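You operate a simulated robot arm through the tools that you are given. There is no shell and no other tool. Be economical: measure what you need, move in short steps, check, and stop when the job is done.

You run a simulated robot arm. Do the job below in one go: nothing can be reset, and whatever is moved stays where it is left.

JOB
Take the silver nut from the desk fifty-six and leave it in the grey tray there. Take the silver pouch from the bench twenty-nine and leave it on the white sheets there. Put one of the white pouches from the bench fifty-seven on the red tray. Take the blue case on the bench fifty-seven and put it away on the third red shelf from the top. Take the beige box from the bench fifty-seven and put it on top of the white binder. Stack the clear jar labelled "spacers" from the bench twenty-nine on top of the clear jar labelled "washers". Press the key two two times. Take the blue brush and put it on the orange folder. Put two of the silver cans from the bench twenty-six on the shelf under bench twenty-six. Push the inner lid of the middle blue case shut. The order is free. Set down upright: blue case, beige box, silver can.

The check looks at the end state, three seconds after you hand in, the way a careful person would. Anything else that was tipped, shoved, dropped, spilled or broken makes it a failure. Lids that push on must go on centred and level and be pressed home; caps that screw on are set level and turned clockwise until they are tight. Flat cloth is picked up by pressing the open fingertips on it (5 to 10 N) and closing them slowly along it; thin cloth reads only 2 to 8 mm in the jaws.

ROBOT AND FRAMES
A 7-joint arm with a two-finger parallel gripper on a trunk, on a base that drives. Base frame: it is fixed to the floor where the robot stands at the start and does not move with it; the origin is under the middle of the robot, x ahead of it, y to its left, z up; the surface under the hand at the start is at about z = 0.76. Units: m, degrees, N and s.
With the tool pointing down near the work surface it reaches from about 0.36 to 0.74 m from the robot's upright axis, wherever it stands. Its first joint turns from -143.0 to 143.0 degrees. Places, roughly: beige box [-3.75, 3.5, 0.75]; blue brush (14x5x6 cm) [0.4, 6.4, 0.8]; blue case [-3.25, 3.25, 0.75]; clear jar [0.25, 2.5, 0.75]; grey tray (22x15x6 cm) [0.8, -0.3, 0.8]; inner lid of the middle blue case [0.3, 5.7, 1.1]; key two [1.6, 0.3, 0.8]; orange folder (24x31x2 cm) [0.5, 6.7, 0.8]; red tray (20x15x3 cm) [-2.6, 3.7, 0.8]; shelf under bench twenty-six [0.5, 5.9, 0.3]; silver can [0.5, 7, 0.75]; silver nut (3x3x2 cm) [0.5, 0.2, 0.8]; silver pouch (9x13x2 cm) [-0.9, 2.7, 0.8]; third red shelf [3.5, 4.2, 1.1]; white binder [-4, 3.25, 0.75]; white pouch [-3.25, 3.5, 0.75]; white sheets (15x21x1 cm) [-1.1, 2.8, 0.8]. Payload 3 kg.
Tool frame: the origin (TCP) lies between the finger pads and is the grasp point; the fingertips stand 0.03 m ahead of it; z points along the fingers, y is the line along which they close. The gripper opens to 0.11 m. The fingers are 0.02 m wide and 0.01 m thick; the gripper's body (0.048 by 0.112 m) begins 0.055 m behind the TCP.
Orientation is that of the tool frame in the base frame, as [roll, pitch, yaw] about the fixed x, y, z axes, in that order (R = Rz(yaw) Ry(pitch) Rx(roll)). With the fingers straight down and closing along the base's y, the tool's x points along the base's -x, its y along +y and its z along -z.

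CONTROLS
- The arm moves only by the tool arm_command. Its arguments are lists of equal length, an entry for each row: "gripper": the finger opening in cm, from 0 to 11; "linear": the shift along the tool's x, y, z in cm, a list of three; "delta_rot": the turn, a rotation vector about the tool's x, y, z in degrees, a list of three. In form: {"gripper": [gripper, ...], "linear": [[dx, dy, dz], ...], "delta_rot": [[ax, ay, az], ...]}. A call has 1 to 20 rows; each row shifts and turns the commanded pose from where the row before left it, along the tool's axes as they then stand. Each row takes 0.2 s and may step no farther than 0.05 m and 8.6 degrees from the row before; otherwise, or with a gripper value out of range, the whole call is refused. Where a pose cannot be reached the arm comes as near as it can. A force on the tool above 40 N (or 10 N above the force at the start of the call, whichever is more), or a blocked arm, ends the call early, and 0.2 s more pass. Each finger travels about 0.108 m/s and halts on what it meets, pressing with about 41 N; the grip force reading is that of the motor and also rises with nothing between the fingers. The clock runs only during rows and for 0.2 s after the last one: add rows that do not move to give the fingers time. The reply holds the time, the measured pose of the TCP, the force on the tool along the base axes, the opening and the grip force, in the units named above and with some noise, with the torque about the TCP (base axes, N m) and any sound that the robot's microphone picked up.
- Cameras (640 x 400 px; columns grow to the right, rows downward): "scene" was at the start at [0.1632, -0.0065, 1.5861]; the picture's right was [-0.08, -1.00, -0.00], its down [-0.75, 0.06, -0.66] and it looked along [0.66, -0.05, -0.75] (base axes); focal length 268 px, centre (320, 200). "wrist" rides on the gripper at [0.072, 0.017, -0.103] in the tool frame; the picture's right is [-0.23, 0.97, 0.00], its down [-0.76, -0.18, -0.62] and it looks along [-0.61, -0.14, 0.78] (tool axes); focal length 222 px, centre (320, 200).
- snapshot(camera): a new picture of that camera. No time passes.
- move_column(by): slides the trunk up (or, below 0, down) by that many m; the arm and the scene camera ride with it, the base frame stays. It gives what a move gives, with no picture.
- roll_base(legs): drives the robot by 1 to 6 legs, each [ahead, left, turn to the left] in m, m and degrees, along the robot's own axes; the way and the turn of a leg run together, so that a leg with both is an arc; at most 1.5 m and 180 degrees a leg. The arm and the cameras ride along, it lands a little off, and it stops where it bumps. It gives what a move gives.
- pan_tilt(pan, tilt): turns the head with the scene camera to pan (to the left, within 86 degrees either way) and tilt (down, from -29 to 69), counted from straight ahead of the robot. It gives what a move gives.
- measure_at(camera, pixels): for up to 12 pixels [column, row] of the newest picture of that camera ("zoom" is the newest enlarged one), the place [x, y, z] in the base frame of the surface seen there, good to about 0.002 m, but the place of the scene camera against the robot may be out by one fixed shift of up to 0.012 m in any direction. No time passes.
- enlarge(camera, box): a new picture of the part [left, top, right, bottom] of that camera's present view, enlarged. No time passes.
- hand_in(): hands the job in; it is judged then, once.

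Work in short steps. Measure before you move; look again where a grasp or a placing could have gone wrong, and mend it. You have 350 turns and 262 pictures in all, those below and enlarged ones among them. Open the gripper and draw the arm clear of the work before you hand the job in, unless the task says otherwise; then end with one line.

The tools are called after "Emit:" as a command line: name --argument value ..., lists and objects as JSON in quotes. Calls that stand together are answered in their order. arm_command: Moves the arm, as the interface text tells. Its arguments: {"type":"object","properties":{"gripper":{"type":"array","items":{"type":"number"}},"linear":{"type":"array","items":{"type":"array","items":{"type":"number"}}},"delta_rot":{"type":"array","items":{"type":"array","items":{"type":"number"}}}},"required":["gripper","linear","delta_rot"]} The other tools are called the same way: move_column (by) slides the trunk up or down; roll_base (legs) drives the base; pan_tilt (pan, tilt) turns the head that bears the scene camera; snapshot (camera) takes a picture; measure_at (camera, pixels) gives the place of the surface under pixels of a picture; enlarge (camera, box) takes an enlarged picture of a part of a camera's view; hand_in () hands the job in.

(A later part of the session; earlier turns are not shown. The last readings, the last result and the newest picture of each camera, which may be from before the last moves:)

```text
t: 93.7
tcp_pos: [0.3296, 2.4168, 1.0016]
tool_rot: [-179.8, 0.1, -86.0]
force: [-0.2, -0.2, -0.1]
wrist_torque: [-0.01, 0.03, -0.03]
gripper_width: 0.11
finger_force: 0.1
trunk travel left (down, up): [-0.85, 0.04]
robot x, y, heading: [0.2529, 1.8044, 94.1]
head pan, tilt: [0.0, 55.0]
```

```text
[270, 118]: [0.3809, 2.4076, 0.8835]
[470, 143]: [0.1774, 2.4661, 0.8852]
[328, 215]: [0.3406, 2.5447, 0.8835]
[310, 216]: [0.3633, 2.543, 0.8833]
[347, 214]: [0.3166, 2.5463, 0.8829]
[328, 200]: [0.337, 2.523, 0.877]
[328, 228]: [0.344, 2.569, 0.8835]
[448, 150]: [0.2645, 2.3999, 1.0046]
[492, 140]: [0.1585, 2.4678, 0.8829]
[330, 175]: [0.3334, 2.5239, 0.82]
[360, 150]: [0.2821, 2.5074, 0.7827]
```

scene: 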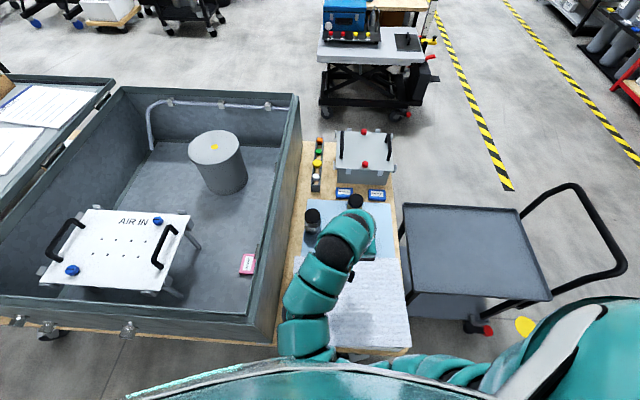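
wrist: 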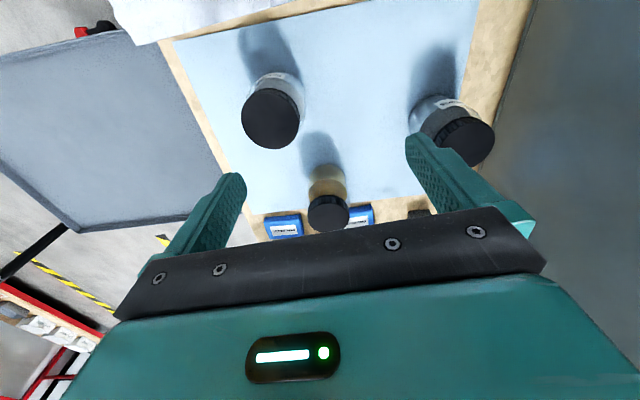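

Third jar lid centre ≈(0.340,2.546), top 0.883. I go above it first (at z 1.0) and recheck.

Emit:
arm_command --gripper '[11, 11, 11, 11, 11]' --linear '[[-3.2, -0.5, 0], [-3.2, -0.5, 0], [-3.2, -0.5, 0], [-3.2, -0.5, 0], [0, 0, 0]]' --delta_rot '[[0, 0, 0], [0, 0, 0], [0, 0, 0], [0, 0, 0], [0, 0, 0]]'

Emit:
snapshot --camera "wrist"

```text
t: 94.9
tcp_pos: [0.3422, 2.5448, 1.0016]
tool_rot: [-179.9, 0.0, -85.9]
force: [0.3, -0.1, 0.3]
wrist_torque: [-0.03, 0.0, 0.04]
gripper_width: 0.1099
finger_force: 0.0
trunk travel left (down, up): [-0.85, 0.04]
robot x, y, heading: [0.2577, 1.802, 94.0]
head pan, tilt: [0.0, 55.0]
```

```text
231 pictures are left
```

wrist: 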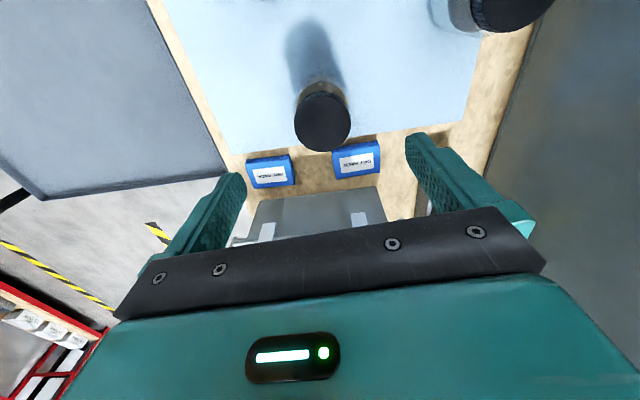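

Measuring the lid again.

Emit:
measure_at --camera "wrist" --pixels '[[322, 122], [297, 124], [349, 118], [322, 96], [324, 148]]'

```text
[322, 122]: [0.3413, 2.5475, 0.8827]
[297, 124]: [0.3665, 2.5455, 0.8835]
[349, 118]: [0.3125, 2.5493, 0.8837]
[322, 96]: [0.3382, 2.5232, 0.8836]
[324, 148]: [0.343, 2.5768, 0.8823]
```

Lid centre (0.340,2.549). I descend around the jar.

Emit:
arm_command --gripper '[11, 11, 11, 11, 11, 11]' --linear '[[-0.4, 0.15, 3], [0, 0, 4], [0, 0, 4], [0, 0, 3.5], [0, 0, 1.8], [0, 0, 0]]' --delta_rot '[[0, 0, 0], [0, 0, 0], [0, 0, 0], [0, 0, 0], [0, 0, 0], [0, 0, 0]]'

Emit:
snapshot --camera "wrist"

```text
t: 96.3
tcp_pos: [0.343, 2.5371, 0.8531]
tool_rot: [-179.8, 0.1, -86.0]
force: [0.2, -0.1, -0.3]
wrist_torque: [0.02, 0.0, -0.02]
gripper_width: 0.1098
finger_force: 0.1
out of reach, approached as far as the arm can: row 4, 5
trunk travel left (down, up): [-0.85, 0.04]
robot x, y, heading: [0.2555, 1.8017, 93.6]
head pan, tilt: [0.0, 55.0]
```

```text
230 pictures are left
```

wrist: 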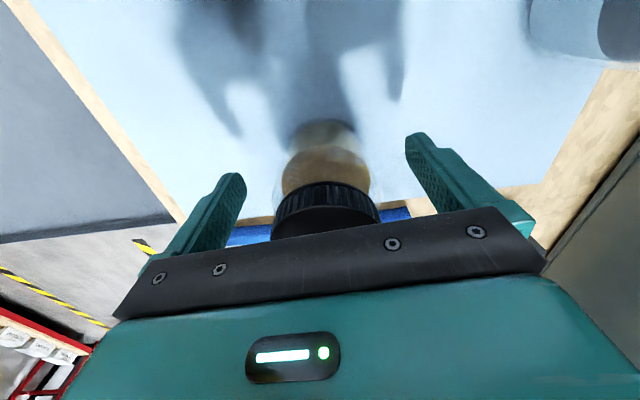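

Slightly out of reach (1.2 cm short). I lift, roll 4 cm ahead, and redo.

Emit:
arm_command --gripper '[11, 11, 11, 11]' --linear '[[0, 0, -4], [0, 0, -4], [0, 0, -4], [3, 0, 0]]' --delta_rot '[[0, 0, 0], [0, 0, 0], [0, 0, 0], [0, 0, 0]]'

Emit:
roll_base --legs '[[0.05, 0, 0]]'

Emit:
snapshot --camera "wrist"

```text
t: 97.5
tcp_pos: [0.3638, 2.5184, 0.9788]
tool_rot: [178.8, 0.4, -91.0]
force: [-0.2, 0.6, -0.1]
wrist_torque: [-0.01, -0.03, 0.01]
gripper_width: 0.1098
finger_force: 0.1
trunk travel left (down, up): [-0.85, 0.04]
robot x, y, heading: [0.2555, 1.8047, 93.9]
head pan, tilt: [0.0, 55.0]
stopped in row 4: the arm was blocked; the commanded pose is now the measured one
```

```text
t: 98.2
tcp_pos: [0.366, 2.519, 0.9785]
tool_rot: [178.7, 0.4, -91.2]
force: [0.2, -0.7, 0.7]
wrist_torque: [-0.01, 0.05, 0.01]
gripper_width: 0.11
finger_force: 0.2
trunk travel left (down, up): [-0.85, 0.04]
robot x, y, heading: [0.253, 1.8051, 93.9]
head pan, tilt: [0.0, 55.0]
stopped in leg 1: the robot was blocked; the commanded pose is now the measured one
```

```text
229 pictures are left
```

wrist: 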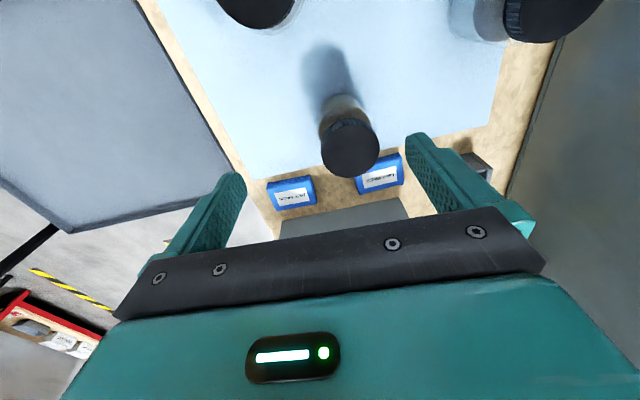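

Something blocked the arm and the base. I look at the scene to see what.

Emit:
pan_tilt --pan 0 --tilt 69

Emit:
snapshot --camera "scene"

```text
t: 98.9
tcp_pos: [0.366, 2.5181, 0.9778]
tool_rot: [178.7, 0.4, -91.2]
force: [-1.4, 0.6, -0.3]
wrist_torque: [0.0, 0.0, 0.05]
gripper_width: 0.1101
finger_force: 0.1
trunk travel left (down, up): [-0.85, 0.04]
robot x, y, heading: [0.2579, 1.8033, 93.8]
head pan, tilt: [0.0, 68.8]
```

```text
228 pictures are left
```

scene: 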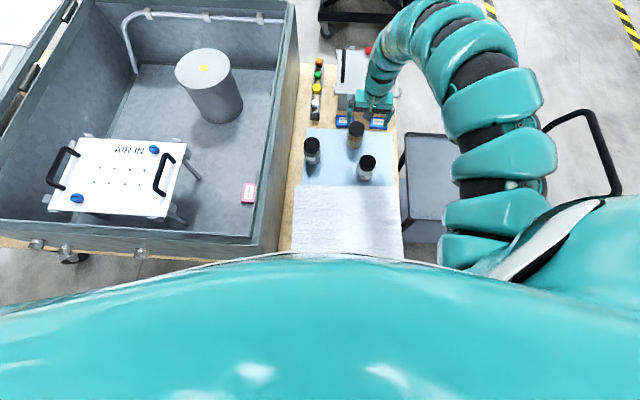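

The base touches the bench front, so y≈1.80 is the limit. Lowering the trunk 5 cm may extend the low reach; I do that, then re-square the tool over the jar.

Emit:
move_column --by -0.05

Emit:
arm_command --gripper '[11, 11, 11]' --linear '[[-1.5, 1.0, -1], [-1.5, 1, 0], [0, 0, 0]]' --delta_rot '[[1, 0.4, -2.5], [0, 0, -2.5], [0, 0, 0]]'

Emit:
snapshot --camera "wrist"

```text
t: 99.8
tcp_pos: [0.3653, 2.5187, 0.9281]
tool_rot: [178.6, 0.5, -91.2]
force: [0.3, 0.4, 0.6]
wrist_torque: [-0.03, 0.01, 0.03]
gripper_width: 0.1101
finger_force: 0.0
trunk travel left (down, up): [-0.8, 0.09]
robot x, y, heading: [0.2522, 1.8018, 94.2]
head pan, tilt: [0.0, 68.8]
```

```text
t: 100.7
tcp_pos: [0.3466, 2.5485, 0.941]
tool_rot: [179.8, 0.0, -86.2]
force: [0.8, -1.0, -0.6]
wrist_torque: [0.05, -0.01, -0.02]
gripper_width: 0.1098
finger_force: 0.1
trunk travel left (down, up): [-0.8, 0.09]
robot x, y, heading: [0.2536, 1.8069, 94.0]
head pan, tilt: [0.0, 68.8]
```

```text
227 pictures are left
```

wrist: 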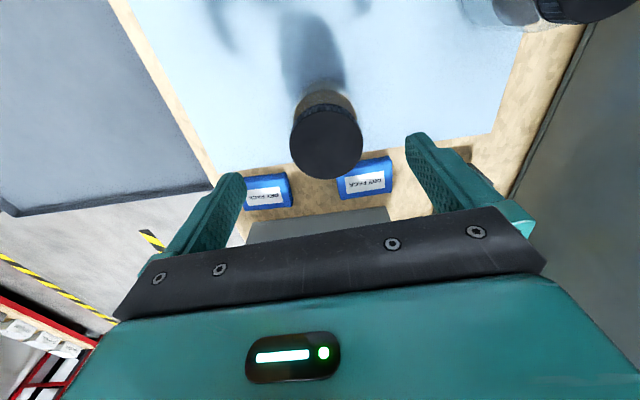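

Over the jar; I shift 6 mm and descend to z≈0.84.

Emit:
arm_command --gripper '[11, 11, 11, 11]' --linear '[[-0.1, 0.6, 3], [0, 0, 4], [0, 0, 3.1], [0, 0, 0]]' --delta_rot '[[0, 0, 0], [0, 0, 0], [0, 0, 0], [0, 0, 0]]'

Emit:
snapshot --camera "wrist"

```text
t: 101.7
tcp_pos: [0.341, 2.5506, 0.8398]
tool_rot: [179.7, 0.0, -86.2]
force: [0.4, -0.3, -0.7]
wrist_torque: [0.01, 0.02, 0.04]
gripper_width: 0.1101
finger_force: 0.0
trunk travel left (down, up): [-0.8, 0.09]
robot x, y, heading: [0.2542, 1.7987, 94.1]
head pan, tilt: [0.0, 68.8]
```

```text
226 pictures are left
```

wrist: 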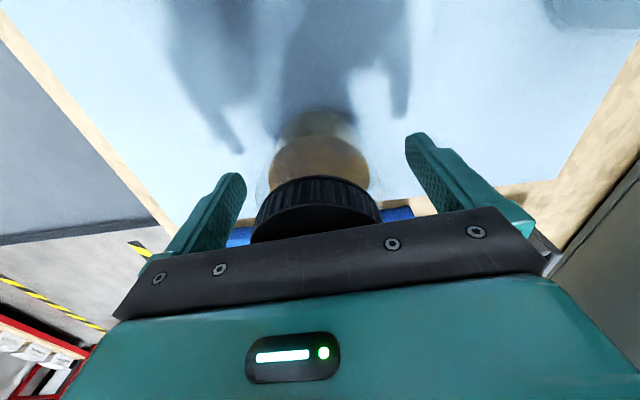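

Reached and centred. I close on the jar slowly.

Emit:
arm_command --gripper '[9, 7.5, 6, 5, 5, 5]' --linear '[[0, 0, 0], [0, 0, 0], [0, 0, 0], [0, 0, 0], [0, 0, 0], [0, 0, 0]]' --delta_rot '[[0, 0, 0], [0, 0, 0], [0, 0, 0], [0, 0, 0], [0, 0, 0], [0, 0, 0]]'

```text
t: 103.0
tcp_pos: [0.3405, 2.5499, 0.8391]
tool_rot: [179.8, 0.0, -86.3]
force: [2.5, -0.5, 0.3]
wrist_torque: [0.04, -0.29, -0.01]
gripper_width: 0.0673
finger_force: 40.9
trunk travel left (down, up): [-0.8, 0.09]
robot x, y, heading: [0.2546, 1.8068, 93.9]
head pan, tilt: [0.0, 68.8]
```

Gripped at 6.7 cm. I lift 13 cm.

Emit:
arm_command --gripper '[5, 5, 5, 5, 5]' --linear '[[0, 0, -2], [0, 0, -4], [0, 0, -4], [0, 0, -3], [0, 0, 0]]' --delta_rot '[[0, 0, 0], [0, 0, 0], [0, 0, 0], [0, 0, 0], [0, 0, 0]]'

Emit:
snapshot --camera "wrist"

Emit:
snapshot --camera "scene"

```text
t: 104.2
tcp_pos: [0.3405, 2.5486, 0.9667]
tool_rot: [179.6, 0.2, -86.1]
force: [0.1, -0.2, -3.8]
wrist_torque: [-0.02, 0.01, -0.01]
gripper_width: 0.0672
finger_force: 40.5
trunk travel left (down, up): [-0.8, 0.09]
robot x, y, heading: [0.2555, 1.8022, 94.0]
head pan, tilt: [0.0, 68.8]
```

```text
225 pictures are left
```

wrist: 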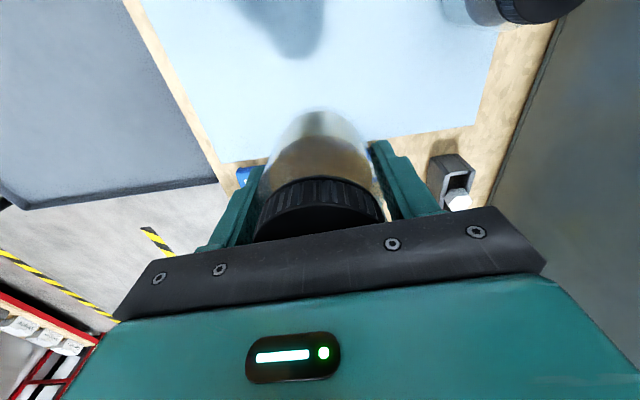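

```text
224 pictures are left
```

scene: 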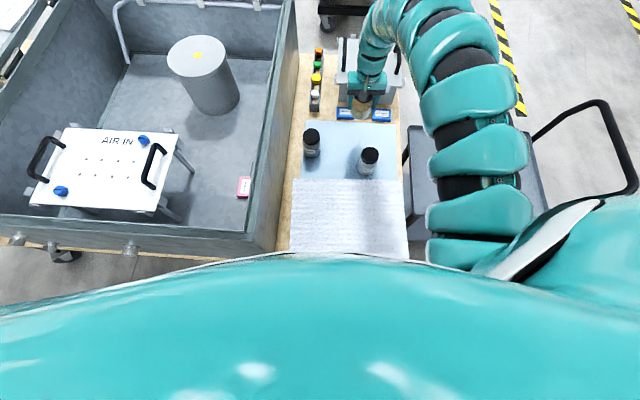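

Holding the jar. I shift part way toward the washers jar for a clear wrist view of its lid.

Emit:
arm_command --gripper '[5, 5, 5]' --linear '[[3, 2.6, 0], [3, 2.6, 0], [0, 0, 0]]' --delta_rot '[[0, 0, 0], [0, 0, 0], [0, 0, 0]]'

Emit:
snapshot --camera "wrist"

```text
t: 105.0
tcp_pos: [0.2874, 2.4978, 0.9537]
tool_rot: [179.7, 0.1, -86.3]
force: [0.3, 0.6, -4.6]
wrist_torque: [0.0, -0.03, 0.02]
gripper_width: 0.0675
finger_force: 41.0
out of reach, approached as far as the arm can: row 2
trunk travel left (down, up): [-0.8, 0.09]
robot x, y, heading: [0.2559, 1.8043, 94.0]
head pan, tilt: [0.0, 68.8]
```

```text
223 pictures are left
```

wrist: 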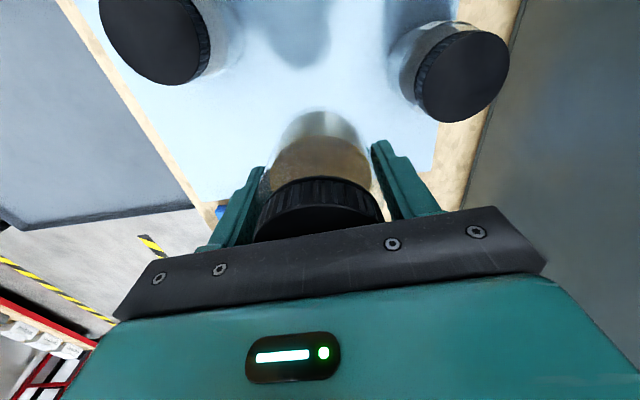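

The z sagged to 0.954 (reach limit at height), so I raise the trunk 5 cm after measuring the washers lid.

Emit:
measure_at --camera "wrist" --pixels '[[463, 76], [420, 82], [506, 66], [455, 36], [470, 118], [490, 40], [435, 110]]'

Emit:
move_column --by 0.05

```text
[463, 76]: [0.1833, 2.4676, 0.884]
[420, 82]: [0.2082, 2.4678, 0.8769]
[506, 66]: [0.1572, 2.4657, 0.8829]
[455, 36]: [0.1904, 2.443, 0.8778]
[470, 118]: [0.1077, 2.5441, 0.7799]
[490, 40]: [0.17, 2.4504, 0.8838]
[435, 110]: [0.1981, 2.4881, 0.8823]
```

```text
t: 106.0
tcp_pos: [0.2889, 2.4962, 1.004]
tool_rot: [179.7, -0.1, -86.2]
force: [0.0, 0.0, -4.2]
wrist_torque: [0.02, -0.01, 0.02]
gripper_width: 0.0673
finger_force: 40.5
trunk travel left (down, up): [-0.85, 0.04]
robot x, y, heading: [0.257, 1.8035, 94.0]
head pan, tilt: [0.0, 68.8]
```

Washers lid centre (0.183,2.4675), top 0.884. I move the jar above it.

Emit:
arm_command --gripper '[5, 5, 5, 5]' --linear '[[0.73, 3.59, 0], [0.73, 3.59, 0], [0.73, 3.59, 0], [0, 0, 0]]' --delta_rot '[[0, 0, 0], [0, 0, 0], [0, 0, 0], [0, 0, 0]]'

Emit:
snapshot --camera "wrist"

Emit:
snapshot --camera "scene"

```text
t: 107.0
tcp_pos: [0.1841, 2.4675, 1.0042]
tool_rot: [179.7, -0.1, -86.3]
force: [0.7, 0.9, -3.7]
wrist_torque: [-0.01, -0.02, 0.05]
gripper_width: 0.0673
finger_force: 40.4
trunk travel left (down, up): [-0.85, 0.04]
robot x, y, heading: [0.2578, 1.8036, 93.8]
head pan, tilt: [0.0, 68.8]
```

```text
222 pictures are left
```

wrist: 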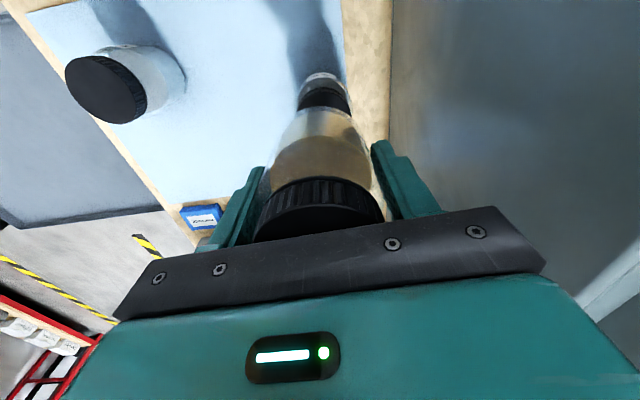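

```text
221 pictures are left
```

scene: 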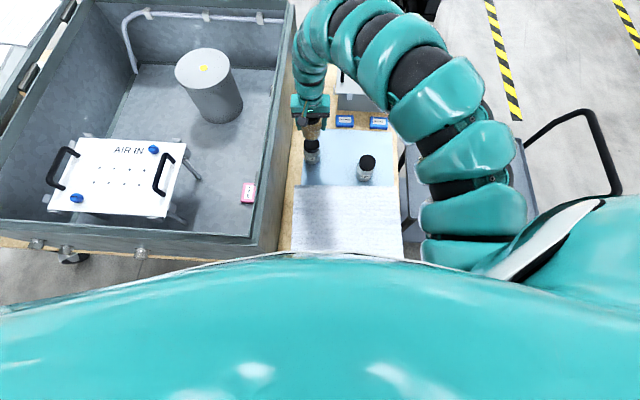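

Aligned. I lower to ~3 mm above contact.

Emit:
arm_command --gripper '[5, 5, 5, 5]' --linear '[[0, 0, 3], [0, 0, 2], [0, 0, 0.9], [0, 0, 0]]' --delta_rot '[[0, 0, 0], [0, 0, 0], [0, 0, 0], [0, 0, 0]]'

Emit:
snapshot --camera "wrist"

Emit:
enlarge --camera "scene" --box '[270, 80, 370, 190]'

```text
t: 108.0
tcp_pos: [0.1838, 2.4677, 0.9449]
tool_rot: [179.7, 0.0, -86.3]
force: [-1.3, 0.6, -3.7]
wrist_torque: [0.01, 0.04, 0.0]
gripper_width: 0.0669
finger_force: 41.3
trunk travel left (down, up): [-0.85, 0.04]
robot x, y, heading: [0.2536, 1.8014, 93.8]
head pan, tilt: [0.0, 68.8]
```

```text
220 pictures are left
```

wrist: 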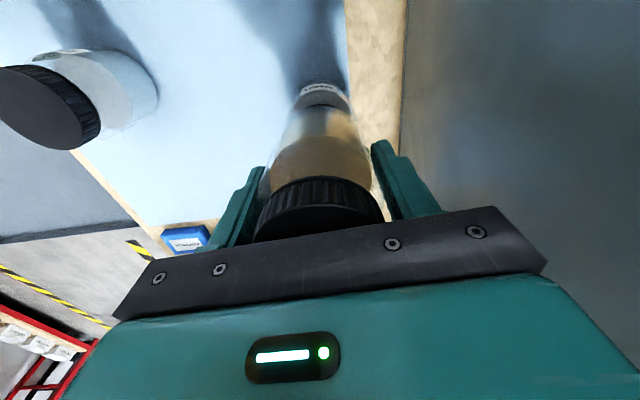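

```text
3.64 times, centred on (320, 135) of scene
```

zoom: 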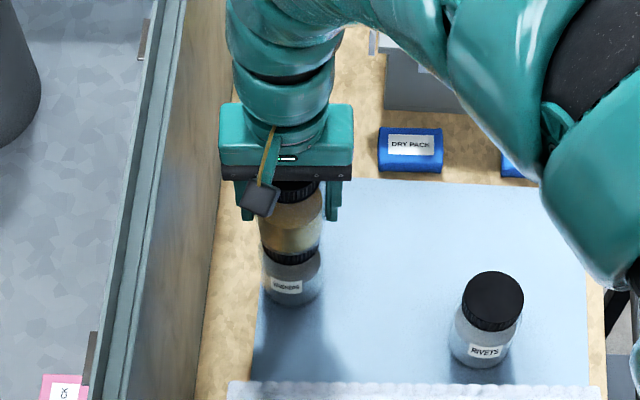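

Good alignment. I lower in 1–2 mm steps to contact.

Emit:
arm_command --gripper '[5, 5, 5]' --linear '[[0, 0, 0.2], [0, 0, 0.15], [0, 0, 0.1]]' --delta_rot '[[0, 0, 0], [0, 0, 0], [0, 0, 0]]'

```text
t: 108.8
tcp_pos: [0.1825, 2.4674, 0.9414]
tool_rot: [179.7, 0.0, -86.2]
force: [-0.5, 0.1, -4.1]
wrist_torque: [-0.03, -0.02, 0.04]
gripper_width: 0.0674
finger_force: 41.0
trunk travel left (down, up): [-0.85, 0.04]
robot x, y, heading: [0.2538, 1.8063, 94.1]
head pan, tilt: [0.0, 68.8]
```

Emit:
arm_command --gripper '[5, 5]' --linear '[[0, 0, 0.1], [0, 0, 0.1]]' --delta_rot '[[0, 0, 0], [0, 0, 0]]'

```text
t: 109.4
tcp_pos: [0.1802, 2.4685, 0.9387]
tool_rot: [179.7, 0.1, -86.2]
force: [0.3, 0.4, -2.8]
wrist_torque: [0.02, -0.01, 0.01]
gripper_width: 0.0675
finger_force: 40.4
trunk travel left (down, up): [-0.85, 0.04]
robot x, y, heading: [0.2574, 1.8037, 94.1]
head pan, tilt: [0.0, 68.8]
```

Force is starting to drop (contact near); another millimetre.

Emit:
arm_command --gripper '[5, 5]' --linear '[[0, 0, 0.1], [0, 0, 0.05]]' --delta_rot '[[0, 0, 0], [0, 0, 0]]'

```text
t: 110.0
tcp_pos: [0.182, 2.4667, 0.9382]
tool_rot: [179.6, 0.2, -86.2]
force: [-0.3, -0.9, 9.7]
wrist_torque: [-0.11, -0.33, -0.06]
gripper_width: 0.067
finger_force: 41.0
trunk travel left (down, up): [-0.85, 0.04]
robot x, y, heading: [0.2578, 1.8042, 94.0]
head pan, tilt: [0.0, 68.8]
```

In contact (+9.7 N). I ease 0.5 mm and open gently.

Emit:
arm_command --gripper '[5, 7, 7.5, 8.5, 9, 9]' --linear '[[0, 0, -0.05], [0, 0, 0], [0, 0, 0], [0, 0, 0], [0, 0, 0], [0, 0, 0]]' --delta_rot '[[0, 0, 0], [0, 0, 0], [0, 0, 0], [0, 0, 0], [0, 0, 0], [0, 0, 0]]'

Emit:
enlarge --camera "scene" --box '[270, 80, 370, 190]'

```text
t: 111.4
tcp_pos: [0.1828, 2.4668, 0.9376]
tool_rot: [179.8, 0.0, -86.3]
force: [0.1, -0.3, -0.3]
wrist_torque: [-0.01, 0.01, -0.01]
gripper_width: 0.09
finger_force: 0.1
trunk travel left (down, up): [-0.85, 0.04]
robot x, y, heading: [0.2543, 1.8014, 93.8]
head pan, tilt: [0.0, 68.8]
```

```text
3.64 times, centred on (320, 135) of scene
```

zoom: 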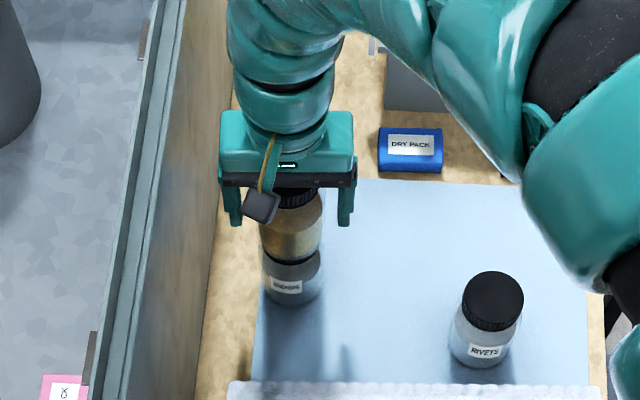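

Stack stands well. I raise the trunk 4 cm straight up, then the arm in small steps.

Emit:
move_column --by 0.04

Emit:
arm_command --gripper '[9, 9, 9]' --linear '[[0, 0, -2], [0, 0, -2], [0, 0, -2]]' --delta_rot '[[0, 0, 0], [0, 0, 0], [0, 0, 0]]'

```text
t: 112.2
tcp_pos: [0.1824, 2.4667, 0.9769]
tool_rot: [179.7, 0.0, -86.2]
force: [-0.6, -0.2, 0.6]
wrist_torque: [-0.04, 0.04, -0.03]
gripper_width: 0.0902
finger_force: 0.0
trunk travel left (down, up): [-0.89, 0.0]
robot x, y, heading: [0.2547, 1.7997, 93.8]
head pan, tilt: [0.0, 68.8]
```

```text
t: 113.0
tcp_pos: [0.1818, 2.4661, 1.0371]
tool_rot: [179.7, 0.0, -86.2]
force: [0.2, -0.4, -0.1]
wrist_torque: [0.01, -0.01, -0.04]
gripper_width: 0.09
finger_force: 0.0
trunk travel left (down, up): [-0.89, 0.0]
robot x, y, heading: [0.2533, 1.8039, 94.0]
head pan, tilt: [0.0, 68.8]
```

Tips clear the stack by 2 cm. I move right, then back toward the robot.

Emit:
arm_command --gripper '[9, 9, 9, 9, 9, 9, 9]' --linear '[[0, -3, -0.5], [0, -4, 0], [1, -4, 0], [3, 0, 0], [3, 0, 0], [3, 0, 0], [3, 0, 0]]' --delta_rot '[[0, 0, 0], [0, 0, 0], [0, 0, 0], [0, 0, 0], [0, 0, 0], [0, 0, 0], [0, 0, 0]]'

Emit:
snapshot --camera "scene"

```text
t: 114.6
tcp_pos: [0.2816, 2.4232, 0.9859]
tool_rot: [179.7, -0.2, -86.3]
force: [-0.1, 0.1, -0.2]
wrist_torque: [-0.01, 0.0, 0.02]
gripper_width: 0.09
finger_force: 0.1
out of reach, approached as far as the arm can: row 2, 3, 4, 5, 6, 7
trunk travel left (down, up): [-0.89, 0.0]
robot x, y, heading: [0.256, 1.8027, 93.8]
head pan, tilt: [0.0, 68.8]
```

```text
217 pictures are left
```

scene: 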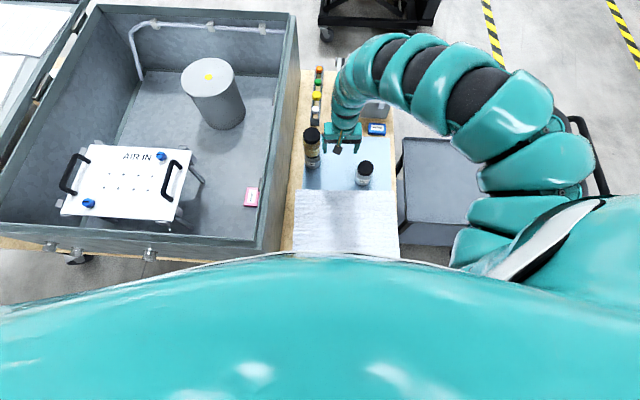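

Stack stands. I back the base away, then look left.

Emit:
roll_base --legs '[[-0.33, 0, 0]]'

Emit:
pan_tilt --pan 50 --tilt 35

Emit:
snapshot --camera "scene"

Emit:
pan_tilt --pan 0 --tilt 40

Emit:
snapshot --camera "scene"

```text
t: 116.8
tcp_pos: [0.3032, 2.0947, 0.9858]
tool_rot: [179.7, -0.1, -86.3]
force: [-0.5, 0.3, 0.8]
wrist_torque: [-0.03, -0.01, 0.02]
gripper_width: 0.0899
finger_force: 0.1
trunk travel left (down, up): [-0.89, 0.0]
robot x, y, heading: [0.2759, 1.4775, 94.0]
head pan, tilt: [0.0, 68.8]
```

```text
t: 118.0
tcp_pos: [0.3047, 2.0962, 0.9865]
tool_rot: [179.6, -0.2, -86.3]
force: [0.7, 0.4, 0.3]
wrist_torque: [-0.02, 0.04, 0.01]
gripper_width: 0.0902
finger_force: 0.0
trunk travel left (down, up): [-0.89, 0.0]
robot x, y, heading: [0.2741, 1.4759, 93.7]
head pan, tilt: [50.0, 35.0]
```

```text
216 pictures are left
```

scene: 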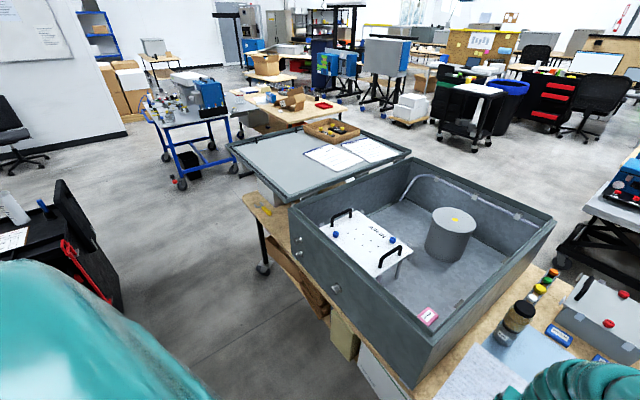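

```text
t: 119.1
tcp_pos: [0.3033, 2.0946, 0.9859]
tool_rot: [179.7, -0.1, -86.2]
force: [0.1, -0.4, 0.1]
wrist_torque: [0.01, 0.01, 0.0]
gripper_width: 0.0902
finger_force: 0.2
trunk travel left (down, up): [-0.89, 0.0]
robot x, y, heading: [0.2748, 1.4749, 93.7]
head pan, tilt: [0.0, 40.0]
```

```text
215 pictures are left
```

scene: 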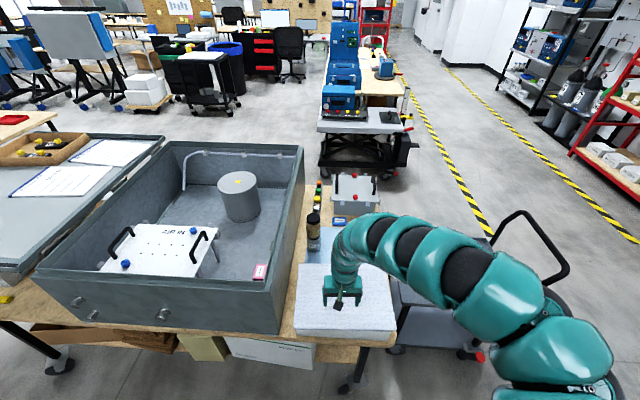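

Tub front is near the hand's path, so I first retract the arm and check the way left.

Emit:
arm_command --gripper '[5, 5, 5, 5, 5, 5, 5]' --linear '[[3, -1, 0], [3, -1, 0], [3, -1, 0], [3, 0, 0], [3, 0, 0], [3, 0, 0], [0, 0, 0]]' --delta_rot '[[0, 0, 0], [0, 0, 0], [0, 0, 0], [0, 0, 0], [0, 0, 0], [0, 0, 0], [0, 0, 0]]'

Emit:
pan_tilt --pan 65 --tilt 40

Emit:
snapshot --camera "scene"

```text
t: 120.7
tcp_pos: [0.3035, 2.0948, 0.9851]
tool_rot: [179.6, -0.2, -86.3]
force: [-0.3, 0.3, 0.6]
wrist_torque: [0.0, 0.01, -0.01]
gripper_width: 0.0499
finger_force: 0.1
out of reach, approached as far as the arm can: row 1, 2, 3, 4, 5, 6
trunk travel left (down, up): [-0.89, 0.0]
robot x, y, heading: [0.2781, 1.4771, 93.6]
head pan, tilt: [0.0, 40.0]
```

```text
t: 122.1
tcp_pos: [0.305, 2.0943, 0.9856]
tool_rot: [179.7, -0.1, -86.3]
force: [-0.3, 0.1, -0.3]
wrist_torque: [0.03, -0.01, 0.04]
gripper_width: 0.0498
finger_force: 0.1
trunk travel left (down, up): [-0.89, 0.0]
robot x, y, heading: [0.2777, 1.4768, 93.7]
head pan, tilt: [65.0, 40.0]
```

```text
214 pictures are left
```

scene: 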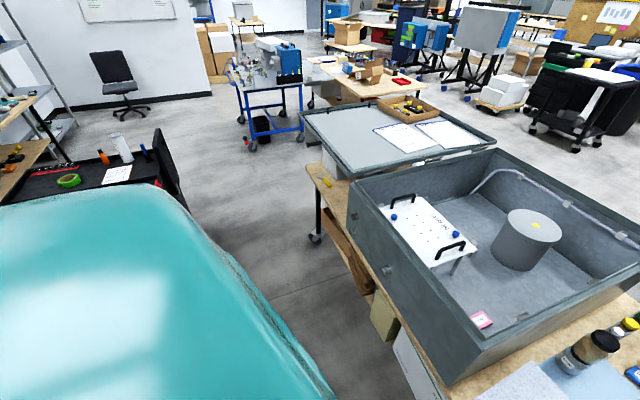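

The arm can't come inward at this height in this posture. I roll back 0.15 more so the hand is off the bench, then try moving inward lower.

Emit:
roll_base --legs '[[-0.15, 0, 0]]'

Emit:
arm_command --gripper '[5, 5, 5, 5, 5, 5, 5, 5]' --linear '[[0, 0, 3], [1, 0, 3], [2, 0, 3], [3, 0, 0], [3, 0, 0], [3, 0, 0], [3, 0, 0], [0, 0, 0]]' --delta_rot '[[0, 0, 0], [0, 0, 0], [0, 0, 0], [0, 0, 0], [0, 0, 0], [0, 0, 0], [0, 0, 0], [0, 0, 0]]'

```text
t: 123.5
tcp_pos: [0.3144, 1.9447, 0.9861]
tool_rot: [179.6, -0.1, -86.4]
force: [-0.6, -0.3, -0.5]
wrist_torque: [0.06, 0.04, 0.04]
gripper_width: 0.0502
finger_force: 0.0
trunk travel left (down, up): [-0.89, 0.0]
robot x, y, heading: [0.2927, 1.3275, 93.9]
head pan, tilt: [65.0, 40.0]
```

```text
t: 125.3
tcp_pos: [0.3069, 1.8448, 0.8514]
tool_rot: [179.8, -0.1, -86.3]
force: [0.1, -0.1, -0.9]
wrist_torque: [0.0, -0.01, 0.04]
gripper_width: 0.0502
finger_force: 0.1
out of reach, approached as far as the arm can: row 4, 5, 6, 7
trunk travel left (down, up): [-0.89, 0.0]
robot x, y, heading: [0.2875, 1.3245, 93.4]
head pan, tilt: [65.0, 40.0]
```

I look at the arm's posture.

Emit:
pan_tilt --pan -15 --tilt 50

Emit:
snapshot --camera "scene"

```text
t: 126.8
tcp_pos: [0.3052, 1.8447, 0.8519]
tool_rot: [179.9, -0.3, -86.4]
force: [-0.5, -0.5, -0.3]
wrist_torque: [0.0, 0.0, 0.0]
gripper_width: 0.0502
finger_force: 0.1
trunk travel left (down, up): [-0.89, 0.0]
robot x, y, heading: [0.2855, 1.3285, 93.7]
head pan, tilt: [-15.0, 50.0]
```

```text
213 pictures are left
```

scene: 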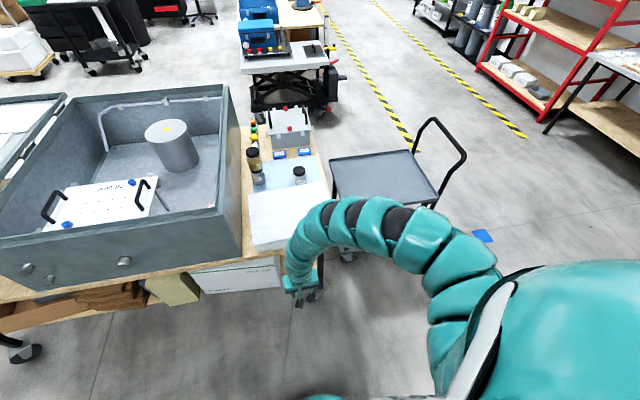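

Posture is OK; the hand is in front of the bench edge. I check the obstacle on the left.

Emit:
pan_tilt --pan 75 --tilt 40

Emit:
snapshot --camera "scene"

Emit:
measure_at --camera "scene" --pixels '[[155, 140], [185, 205], [140, 170], [60, 150], [320, 170], [345, 250], [385, 330], [400, 100], [300, 120], [430, 140], [480, 150]]'

```text
t: 128.4
tcp_pos: [0.3052, 1.8447, 0.8503]
tool_rot: [179.9, -0.4, -86.4]
force: [-0.6, 0.0, 0.0]
wrist_torque: [-0.01, 0.02, 0.0]
gripper_width: 0.0501
finger_force: 0.0
trunk travel left (down, up): [-0.89, 0.0]
robot x, y, heading: [0.2889, 1.3292, 93.6]
head pan, tilt: [75.0, 40.0]
```

```text
212 pictures are left
```

scene: 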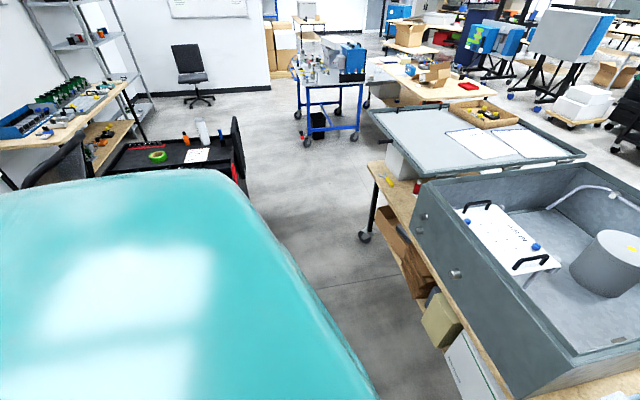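

```text
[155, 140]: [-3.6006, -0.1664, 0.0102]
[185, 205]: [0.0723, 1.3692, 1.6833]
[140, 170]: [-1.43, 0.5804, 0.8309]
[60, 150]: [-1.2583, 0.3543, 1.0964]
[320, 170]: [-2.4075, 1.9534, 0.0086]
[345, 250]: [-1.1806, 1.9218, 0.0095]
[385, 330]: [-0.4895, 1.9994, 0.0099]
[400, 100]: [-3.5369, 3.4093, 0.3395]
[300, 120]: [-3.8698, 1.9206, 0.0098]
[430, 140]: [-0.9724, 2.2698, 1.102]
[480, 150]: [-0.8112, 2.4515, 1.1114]
```

The lid is at z≈1.1, so the pouch and sheets (z 0.8) must be on the bench below or beside it. I drive left along the corridor to look from the bench's left end.

Emit:
roll_base --legs '[[0.08, 0, -3.6], [0, 1.4, 0], [0, 0.4, 0]]'

Emit:
pan_tilt --pan -35 --tilt 35

Emit:
snapshot --camera "scene"

```text
t: 137.1
tcp_pos: [-1.2088, 1.9259, 0.8512]
tool_rot: [-180.0, -0.4, -83.2]
force: [0.0, 0.1, 0.5]
wrist_torque: [0.02, -0.06, 0.01]
gripper_width: 0.0499
finger_force: 0.1
trunk travel left (down, up): [-0.89, 0.0]
robot x, y, heading: [-1.1987, 1.405, 97.0]
head pan, tilt: [75.0, 40.0]
stopped in leg 3: the robot was blocked; the commanded pose is now the measured one
```

```text
t: 139.0
tcp_pos: [-1.2081, 1.9245, 0.8515]
tool_rot: [179.8, -0.2, -83.2]
force: [0.3, -0.6, -0.5]
wrist_torque: [-0.02, 0.0, -0.01]
gripper_width: 0.0499
finger_force: 0.0
trunk travel left (down, up): [-0.89, 0.0]
robot x, y, heading: [-1.1998, 1.4092, 97.0]
head pan, tilt: [-35.0, 35.0]
```

```text
211 pictures are left
```

scene: 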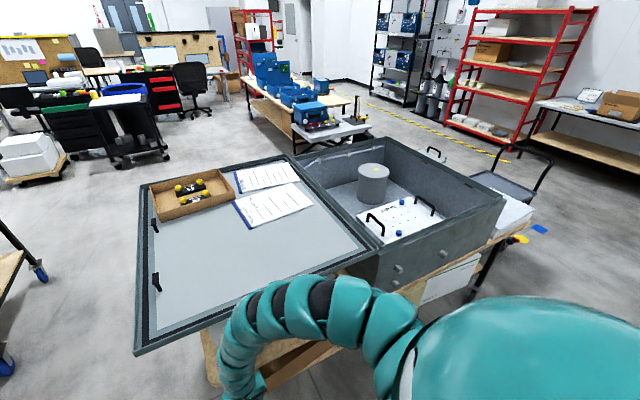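

Blocked in the last leg. I look left/behind to see by what.

Emit:
pan_tilt --pan 80 --tilt 50

Emit:
snapshot --camera "scene"

Emit:
pan_tilt --pan 30 --tilt 55

Emit:
snapshot --camera "scene"

```text
t: 140.9
tcp_pos: [-1.2083, 1.925, 0.8511]
tool_rot: [179.8, -0.2, -83.3]
force: [-1.2, -0.2, -0.3]
wrist_torque: [0.01, -0.01, -0.03]
gripper_width: 0.0499
finger_force: 0.0
trunk travel left (down, up): [-0.89, 0.0]
robot x, y, heading: [-1.1966, 1.402, 97.2]
head pan, tilt: [80.0, 50.0]
```

```text
210 pictures are left
```

scene: 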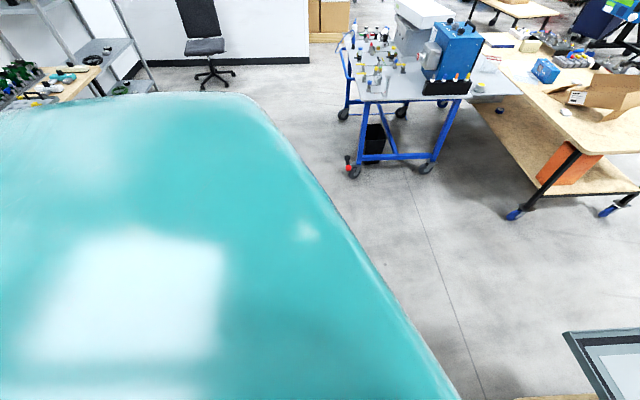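

```text
t: 142.1
tcp_pos: [-1.2065, 1.9241, 0.852]
tool_rot: [179.8, -0.2, -83.2]
force: [-0.6, -1.2, -0.2]
wrist_torque: [0.01, 0.01, 0.03]
gripper_width: 0.0503
finger_force: 0.0
trunk travel left (down, up): [-0.89, 0.0]
robot x, y, heading: [-1.1974, 1.4044, 96.5]
head pan, tilt: [30.0, 55.0]
```

```text
209 pictures are left
```

scene: 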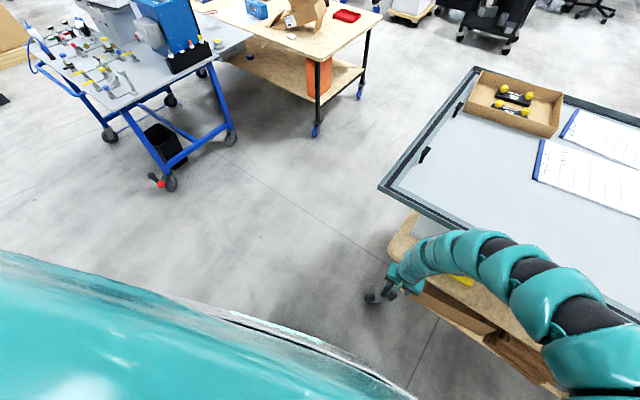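

Probably the rear-left touched the black cart. Measuring bench end, lid, and neighbouring cart before planning.

Emit:
measure_at --camera "scene" --pixels '[[395, 250], [418, 213], [382, 188], [475, 68], [170, 182], [316, 128], [420, 380], [460, 278], [408, 225], [250, 260]]'

```text
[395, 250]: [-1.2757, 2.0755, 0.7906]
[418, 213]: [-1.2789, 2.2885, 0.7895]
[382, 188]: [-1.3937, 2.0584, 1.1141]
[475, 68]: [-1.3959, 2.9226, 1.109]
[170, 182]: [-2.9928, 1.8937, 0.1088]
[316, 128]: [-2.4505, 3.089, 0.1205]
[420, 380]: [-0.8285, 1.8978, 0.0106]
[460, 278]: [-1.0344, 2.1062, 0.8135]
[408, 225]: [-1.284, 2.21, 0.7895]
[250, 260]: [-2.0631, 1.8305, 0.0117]
```

Bench left end is x=−1.28; the lid overhangs it at z≈1.1. I ease right, forward 0.13, then left past the bench end.

Emit:
roll_base --legs '[[0, -0.05, -6.5], [0.13, 0, 0], [0, 0.45, 0]]'

```text
t: 143.9
tcp_pos: [-1.0982, 2.0046, 0.8501]
tool_rot: [-179.8, -1.5, -89.4]
force: [-0.2, 0.4, 0.5]
wrist_torque: [-0.01, -0.01, -0.03]
gripper_width: 0.0503
finger_force: 0.0
trunk travel left (down, up): [-0.89, 0.0]
robot x, y, heading: [-1.1492, 1.5098, 90.4]
head pan, tilt: [30.0, 55.0]
stopped in leg 2: the robot was blocked; the commanded pose is now the measured one
```

The raised wrist touches the lid edge. I back off and turn left to face −x so the arm leads along the corridor.

Emit:
roll_base --legs '[[-0.07, -0.1, 0], [0, 0, 89.5]]'

Emit:
pan_tilt --pan 40 --tilt 60

Emit:
snapshot --camera "scene"

```text
t: 144.9
tcp_pos: [-1.0669, 1.9837, 0.8491]
tool_rot: [179.6, -0.9, -88.0]
force: [-0.6, -0.3, 0.2]
wrist_torque: [0.0, 0.0, -0.03]
gripper_width: 0.05
finger_force: 0.0
trunk travel left (down, up): [-0.89, 0.0]
robot x, y, heading: [-1.1007, 1.4796, 90.8]
head pan, tilt: [30.0, 55.0]
stopped in leg 1: the robot was blocked; the commanded pose is now the measured one
```

```text
t: 145.6
tcp_pos: [-1.0669, 1.9851, 0.849]
tool_rot: [179.6, -0.9, -87.9]
force: [-0.2, -0.2, -0.1]
wrist_torque: [0.02, 0.01, -0.01]
gripper_width: 0.0502
finger_force: 0.1
trunk travel left (down, up): [-0.89, 0.0]
robot x, y, heading: [-1.1024, 1.4824, 90.6]
head pan, tilt: [40.0, 60.0]
```

```text
208 pictures are left
```

scene: 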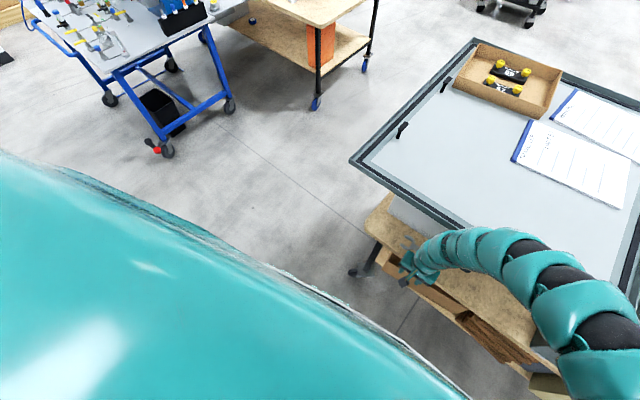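

The cart behind pins the rear. I first retract the arm (lower and inward), then move right, back and rotate.

Emit:
arm_command --gripper '[5, 5, 5, 5]' --linear '[[1, 0, 3], [2, 0, 3], [2, 0, 3], [0, 0, 0]]' --delta_rot '[[0, 0, 0], [0, 0, 0], [0, 0, 0], [0, 0, 0]]'

Emit:
roll_base --legs '[[0, -0.2, 0], [-0.06, -0.2, 0]]'

```text
t: 146.6
tcp_pos: [-1.0648, 1.932, 0.7579]
tool_rot: [179.7, -1.1, -88.0]
force: [-0.1, 1.0, 0.5]
wrist_torque: [-0.02, -0.01, -0.02]
gripper_width: 0.05
finger_force: 0.1
trunk travel left (down, up): [-0.89, 0.0]
robot x, y, heading: [-1.1, 1.476, 90.8]
head pan, tilt: [40.0, 60.0]
```

```text
t: 149.4
tcp_pos: [-0.6634, 1.8779, 0.7589]
tool_rot: [179.6, -1.0, -87.9]
force: [-0.1, -0.5, 0.3]
wrist_torque: [0.01, 0.0, 0.02]
gripper_width: 0.05
finger_force: 0.0
trunk travel left (down, up): [-0.89, 0.0]
robot x, y, heading: [-0.7059, 1.4251, 90.7]
head pan, tilt: [40.0, 60.0]
```

Now I turn to face −x and look ahead.

Emit:
roll_base --legs '[[0.03, 0, 89]]'

Emit:
pan_tilt --pan 0 --tilt 45

Emit:
snapshot --camera "scene"

```text
t: 153.6
tcp_pos: [-1.1734, 1.4854, 0.7587]
tool_rot: [179.5, -1.0, 1.3]
force: [-0.4, -0.8, -0.6]
wrist_torque: [0.0, -0.02, -0.01]
gripper_width: 0.0502
finger_force: 0.0
trunk travel left (down, up): [-0.89, 0.0]
robot x, y, heading: [-0.7199, 1.4444, -180.2]
head pan, tilt: [40.0, 60.0]
```

```text
t: 154.7
tcp_pos: [-1.1732, 1.4853, 0.7594]
tool_rot: [179.5, -1.0, 1.4]
force: [-0.7, -0.2, 0.7]
wrist_torque: [0.02, 0.02, 0.02]
gripper_width: 0.0501
finger_force: 0.1
trunk travel left (down, up): [-0.89, 0.0]
robot x, y, heading: [-0.7186, 1.4418, -179.7]
head pan, tilt: [0.0, 45.0]
```

```text
207 pictures are left
```

scene: 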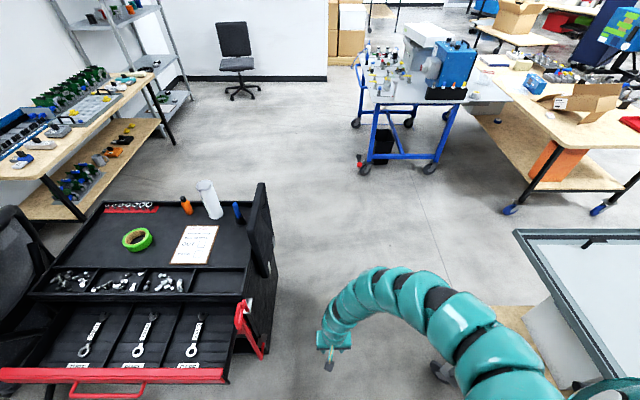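

Measuring the tool chest and elbow clearances.

Emit:
measure_at --camera "scene" --pixels '[[270, 270], [264, 190], [275, 285], [262, 345], [222, 380], [500, 330], [450, 310], [530, 240], [440, 375], [365, 165], [510, 210]]'

```text
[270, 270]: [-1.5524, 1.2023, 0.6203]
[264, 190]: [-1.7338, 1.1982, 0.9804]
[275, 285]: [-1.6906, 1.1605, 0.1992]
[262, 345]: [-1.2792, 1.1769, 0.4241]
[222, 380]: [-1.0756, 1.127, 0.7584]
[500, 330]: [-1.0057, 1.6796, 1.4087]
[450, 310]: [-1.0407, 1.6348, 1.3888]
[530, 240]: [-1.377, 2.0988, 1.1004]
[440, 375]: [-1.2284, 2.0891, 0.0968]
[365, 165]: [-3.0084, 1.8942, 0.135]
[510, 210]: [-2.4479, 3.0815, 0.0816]
```

I drive through the gap at y≈1.63 to x≈−2.05, turn to face +x, and move alongside the bench's left end.

Emit:
roll_base --legs '[[0, -0.19, 0], [1.33, 0, 0], [0, 0, -180], [0, 0.95, 0]]'

Emit:
pan_tilt --pan 0 --tilt 40

Emit:
snapshot --camera "scene"

```text
t: 174.6
tcp_pos: [-1.5446, 2.479, 0.7593]
tool_rot: [179.5, -1.0, 176.6]
force: [-1.0, 0.5, -0.1]
wrist_torque: [-0.01, 0.02, -0.02]
gripper_width: 0.0502
finger_force: 0.0
trunk travel left (down, up): [-0.89, 0.0]
robot x, y, heading: [-1.9918, 2.5607, -5.0]
head pan, tilt: [0.0, 45.0]
```

```text
t: 175.2
tcp_pos: [-1.5446, 2.4787, 0.7588]
tool_rot: [179.5, -1.0, 176.5]
force: [0.2, 0.3, 0.1]
wrist_torque: [-0.06, -0.04, -0.01]
gripper_width: 0.05
finger_force: 0.1
trunk travel left (down, up): [-0.89, 0.0]
robot x, y, heading: [-1.99, 2.5583, -5.0]
head pan, tilt: [0.0, 40.0]
```

```text
206 pictures are left
```

scene: 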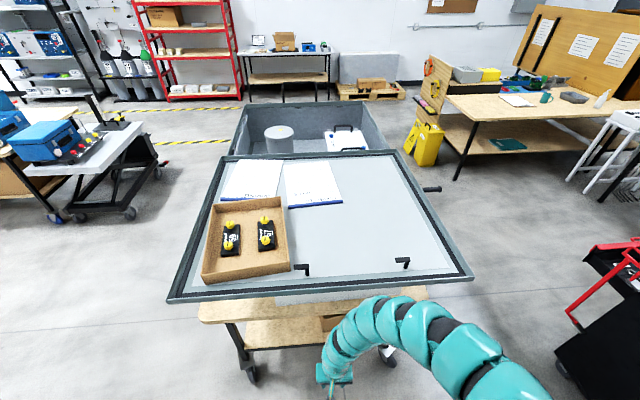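

I need the tool near-horizontal to reach under the lid. I pitch it forward in steps to look under with the wrist camera.

Emit:
arm_command --gripper '[5, 5, 5, 5, 5, 5, 5, 5]' --linear '[[0, 0, 0], [0, 0, 0], [0, 0, 0], [0, 0, 0], [0, 0, 0], [0, 0, 0], [0, 0, 0], [0, 0, 0]]' --delta_rot '[[0, -8.5, 0], [0, -8.5, 0], [0, -8.5, 0], [0, -8.5, 0], [0, -8.5, 0], [0, -8.5, 0], [0, -8.5, 0], [0, 0, 0]]'

Emit:
snapshot --camera "wrist"

```text
t: 177.0
tcp_pos: [-1.4853, 2.4461, 0.7849]
tool_rot: [179.5, 21.6, 176.3]
force: [-0.6, -0.3, 0.7]
wrist_torque: [0.03, -0.04, -0.02]
gripper_width: 0.0501
finger_force: 0.0
out of reach, approached as far as the arm can: row 2, 3, 4, 5, 6, 7
trunk travel left (down, up): [-0.89, 0.0]
robot x, y, heading: [-1.9919, 2.5578, -4.8]
head pan, tilt: [0.0, 40.0]
```

```text
205 pictures are left
```

wrist: 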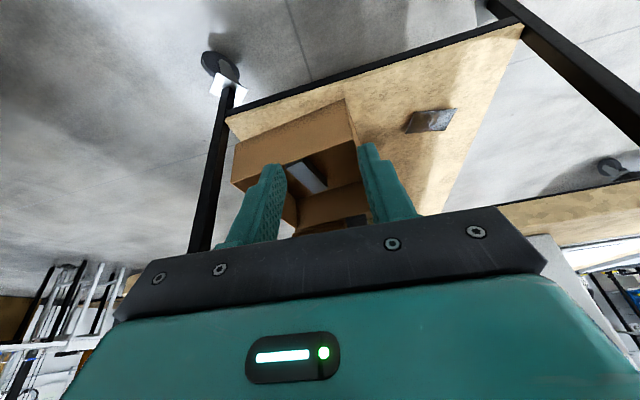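

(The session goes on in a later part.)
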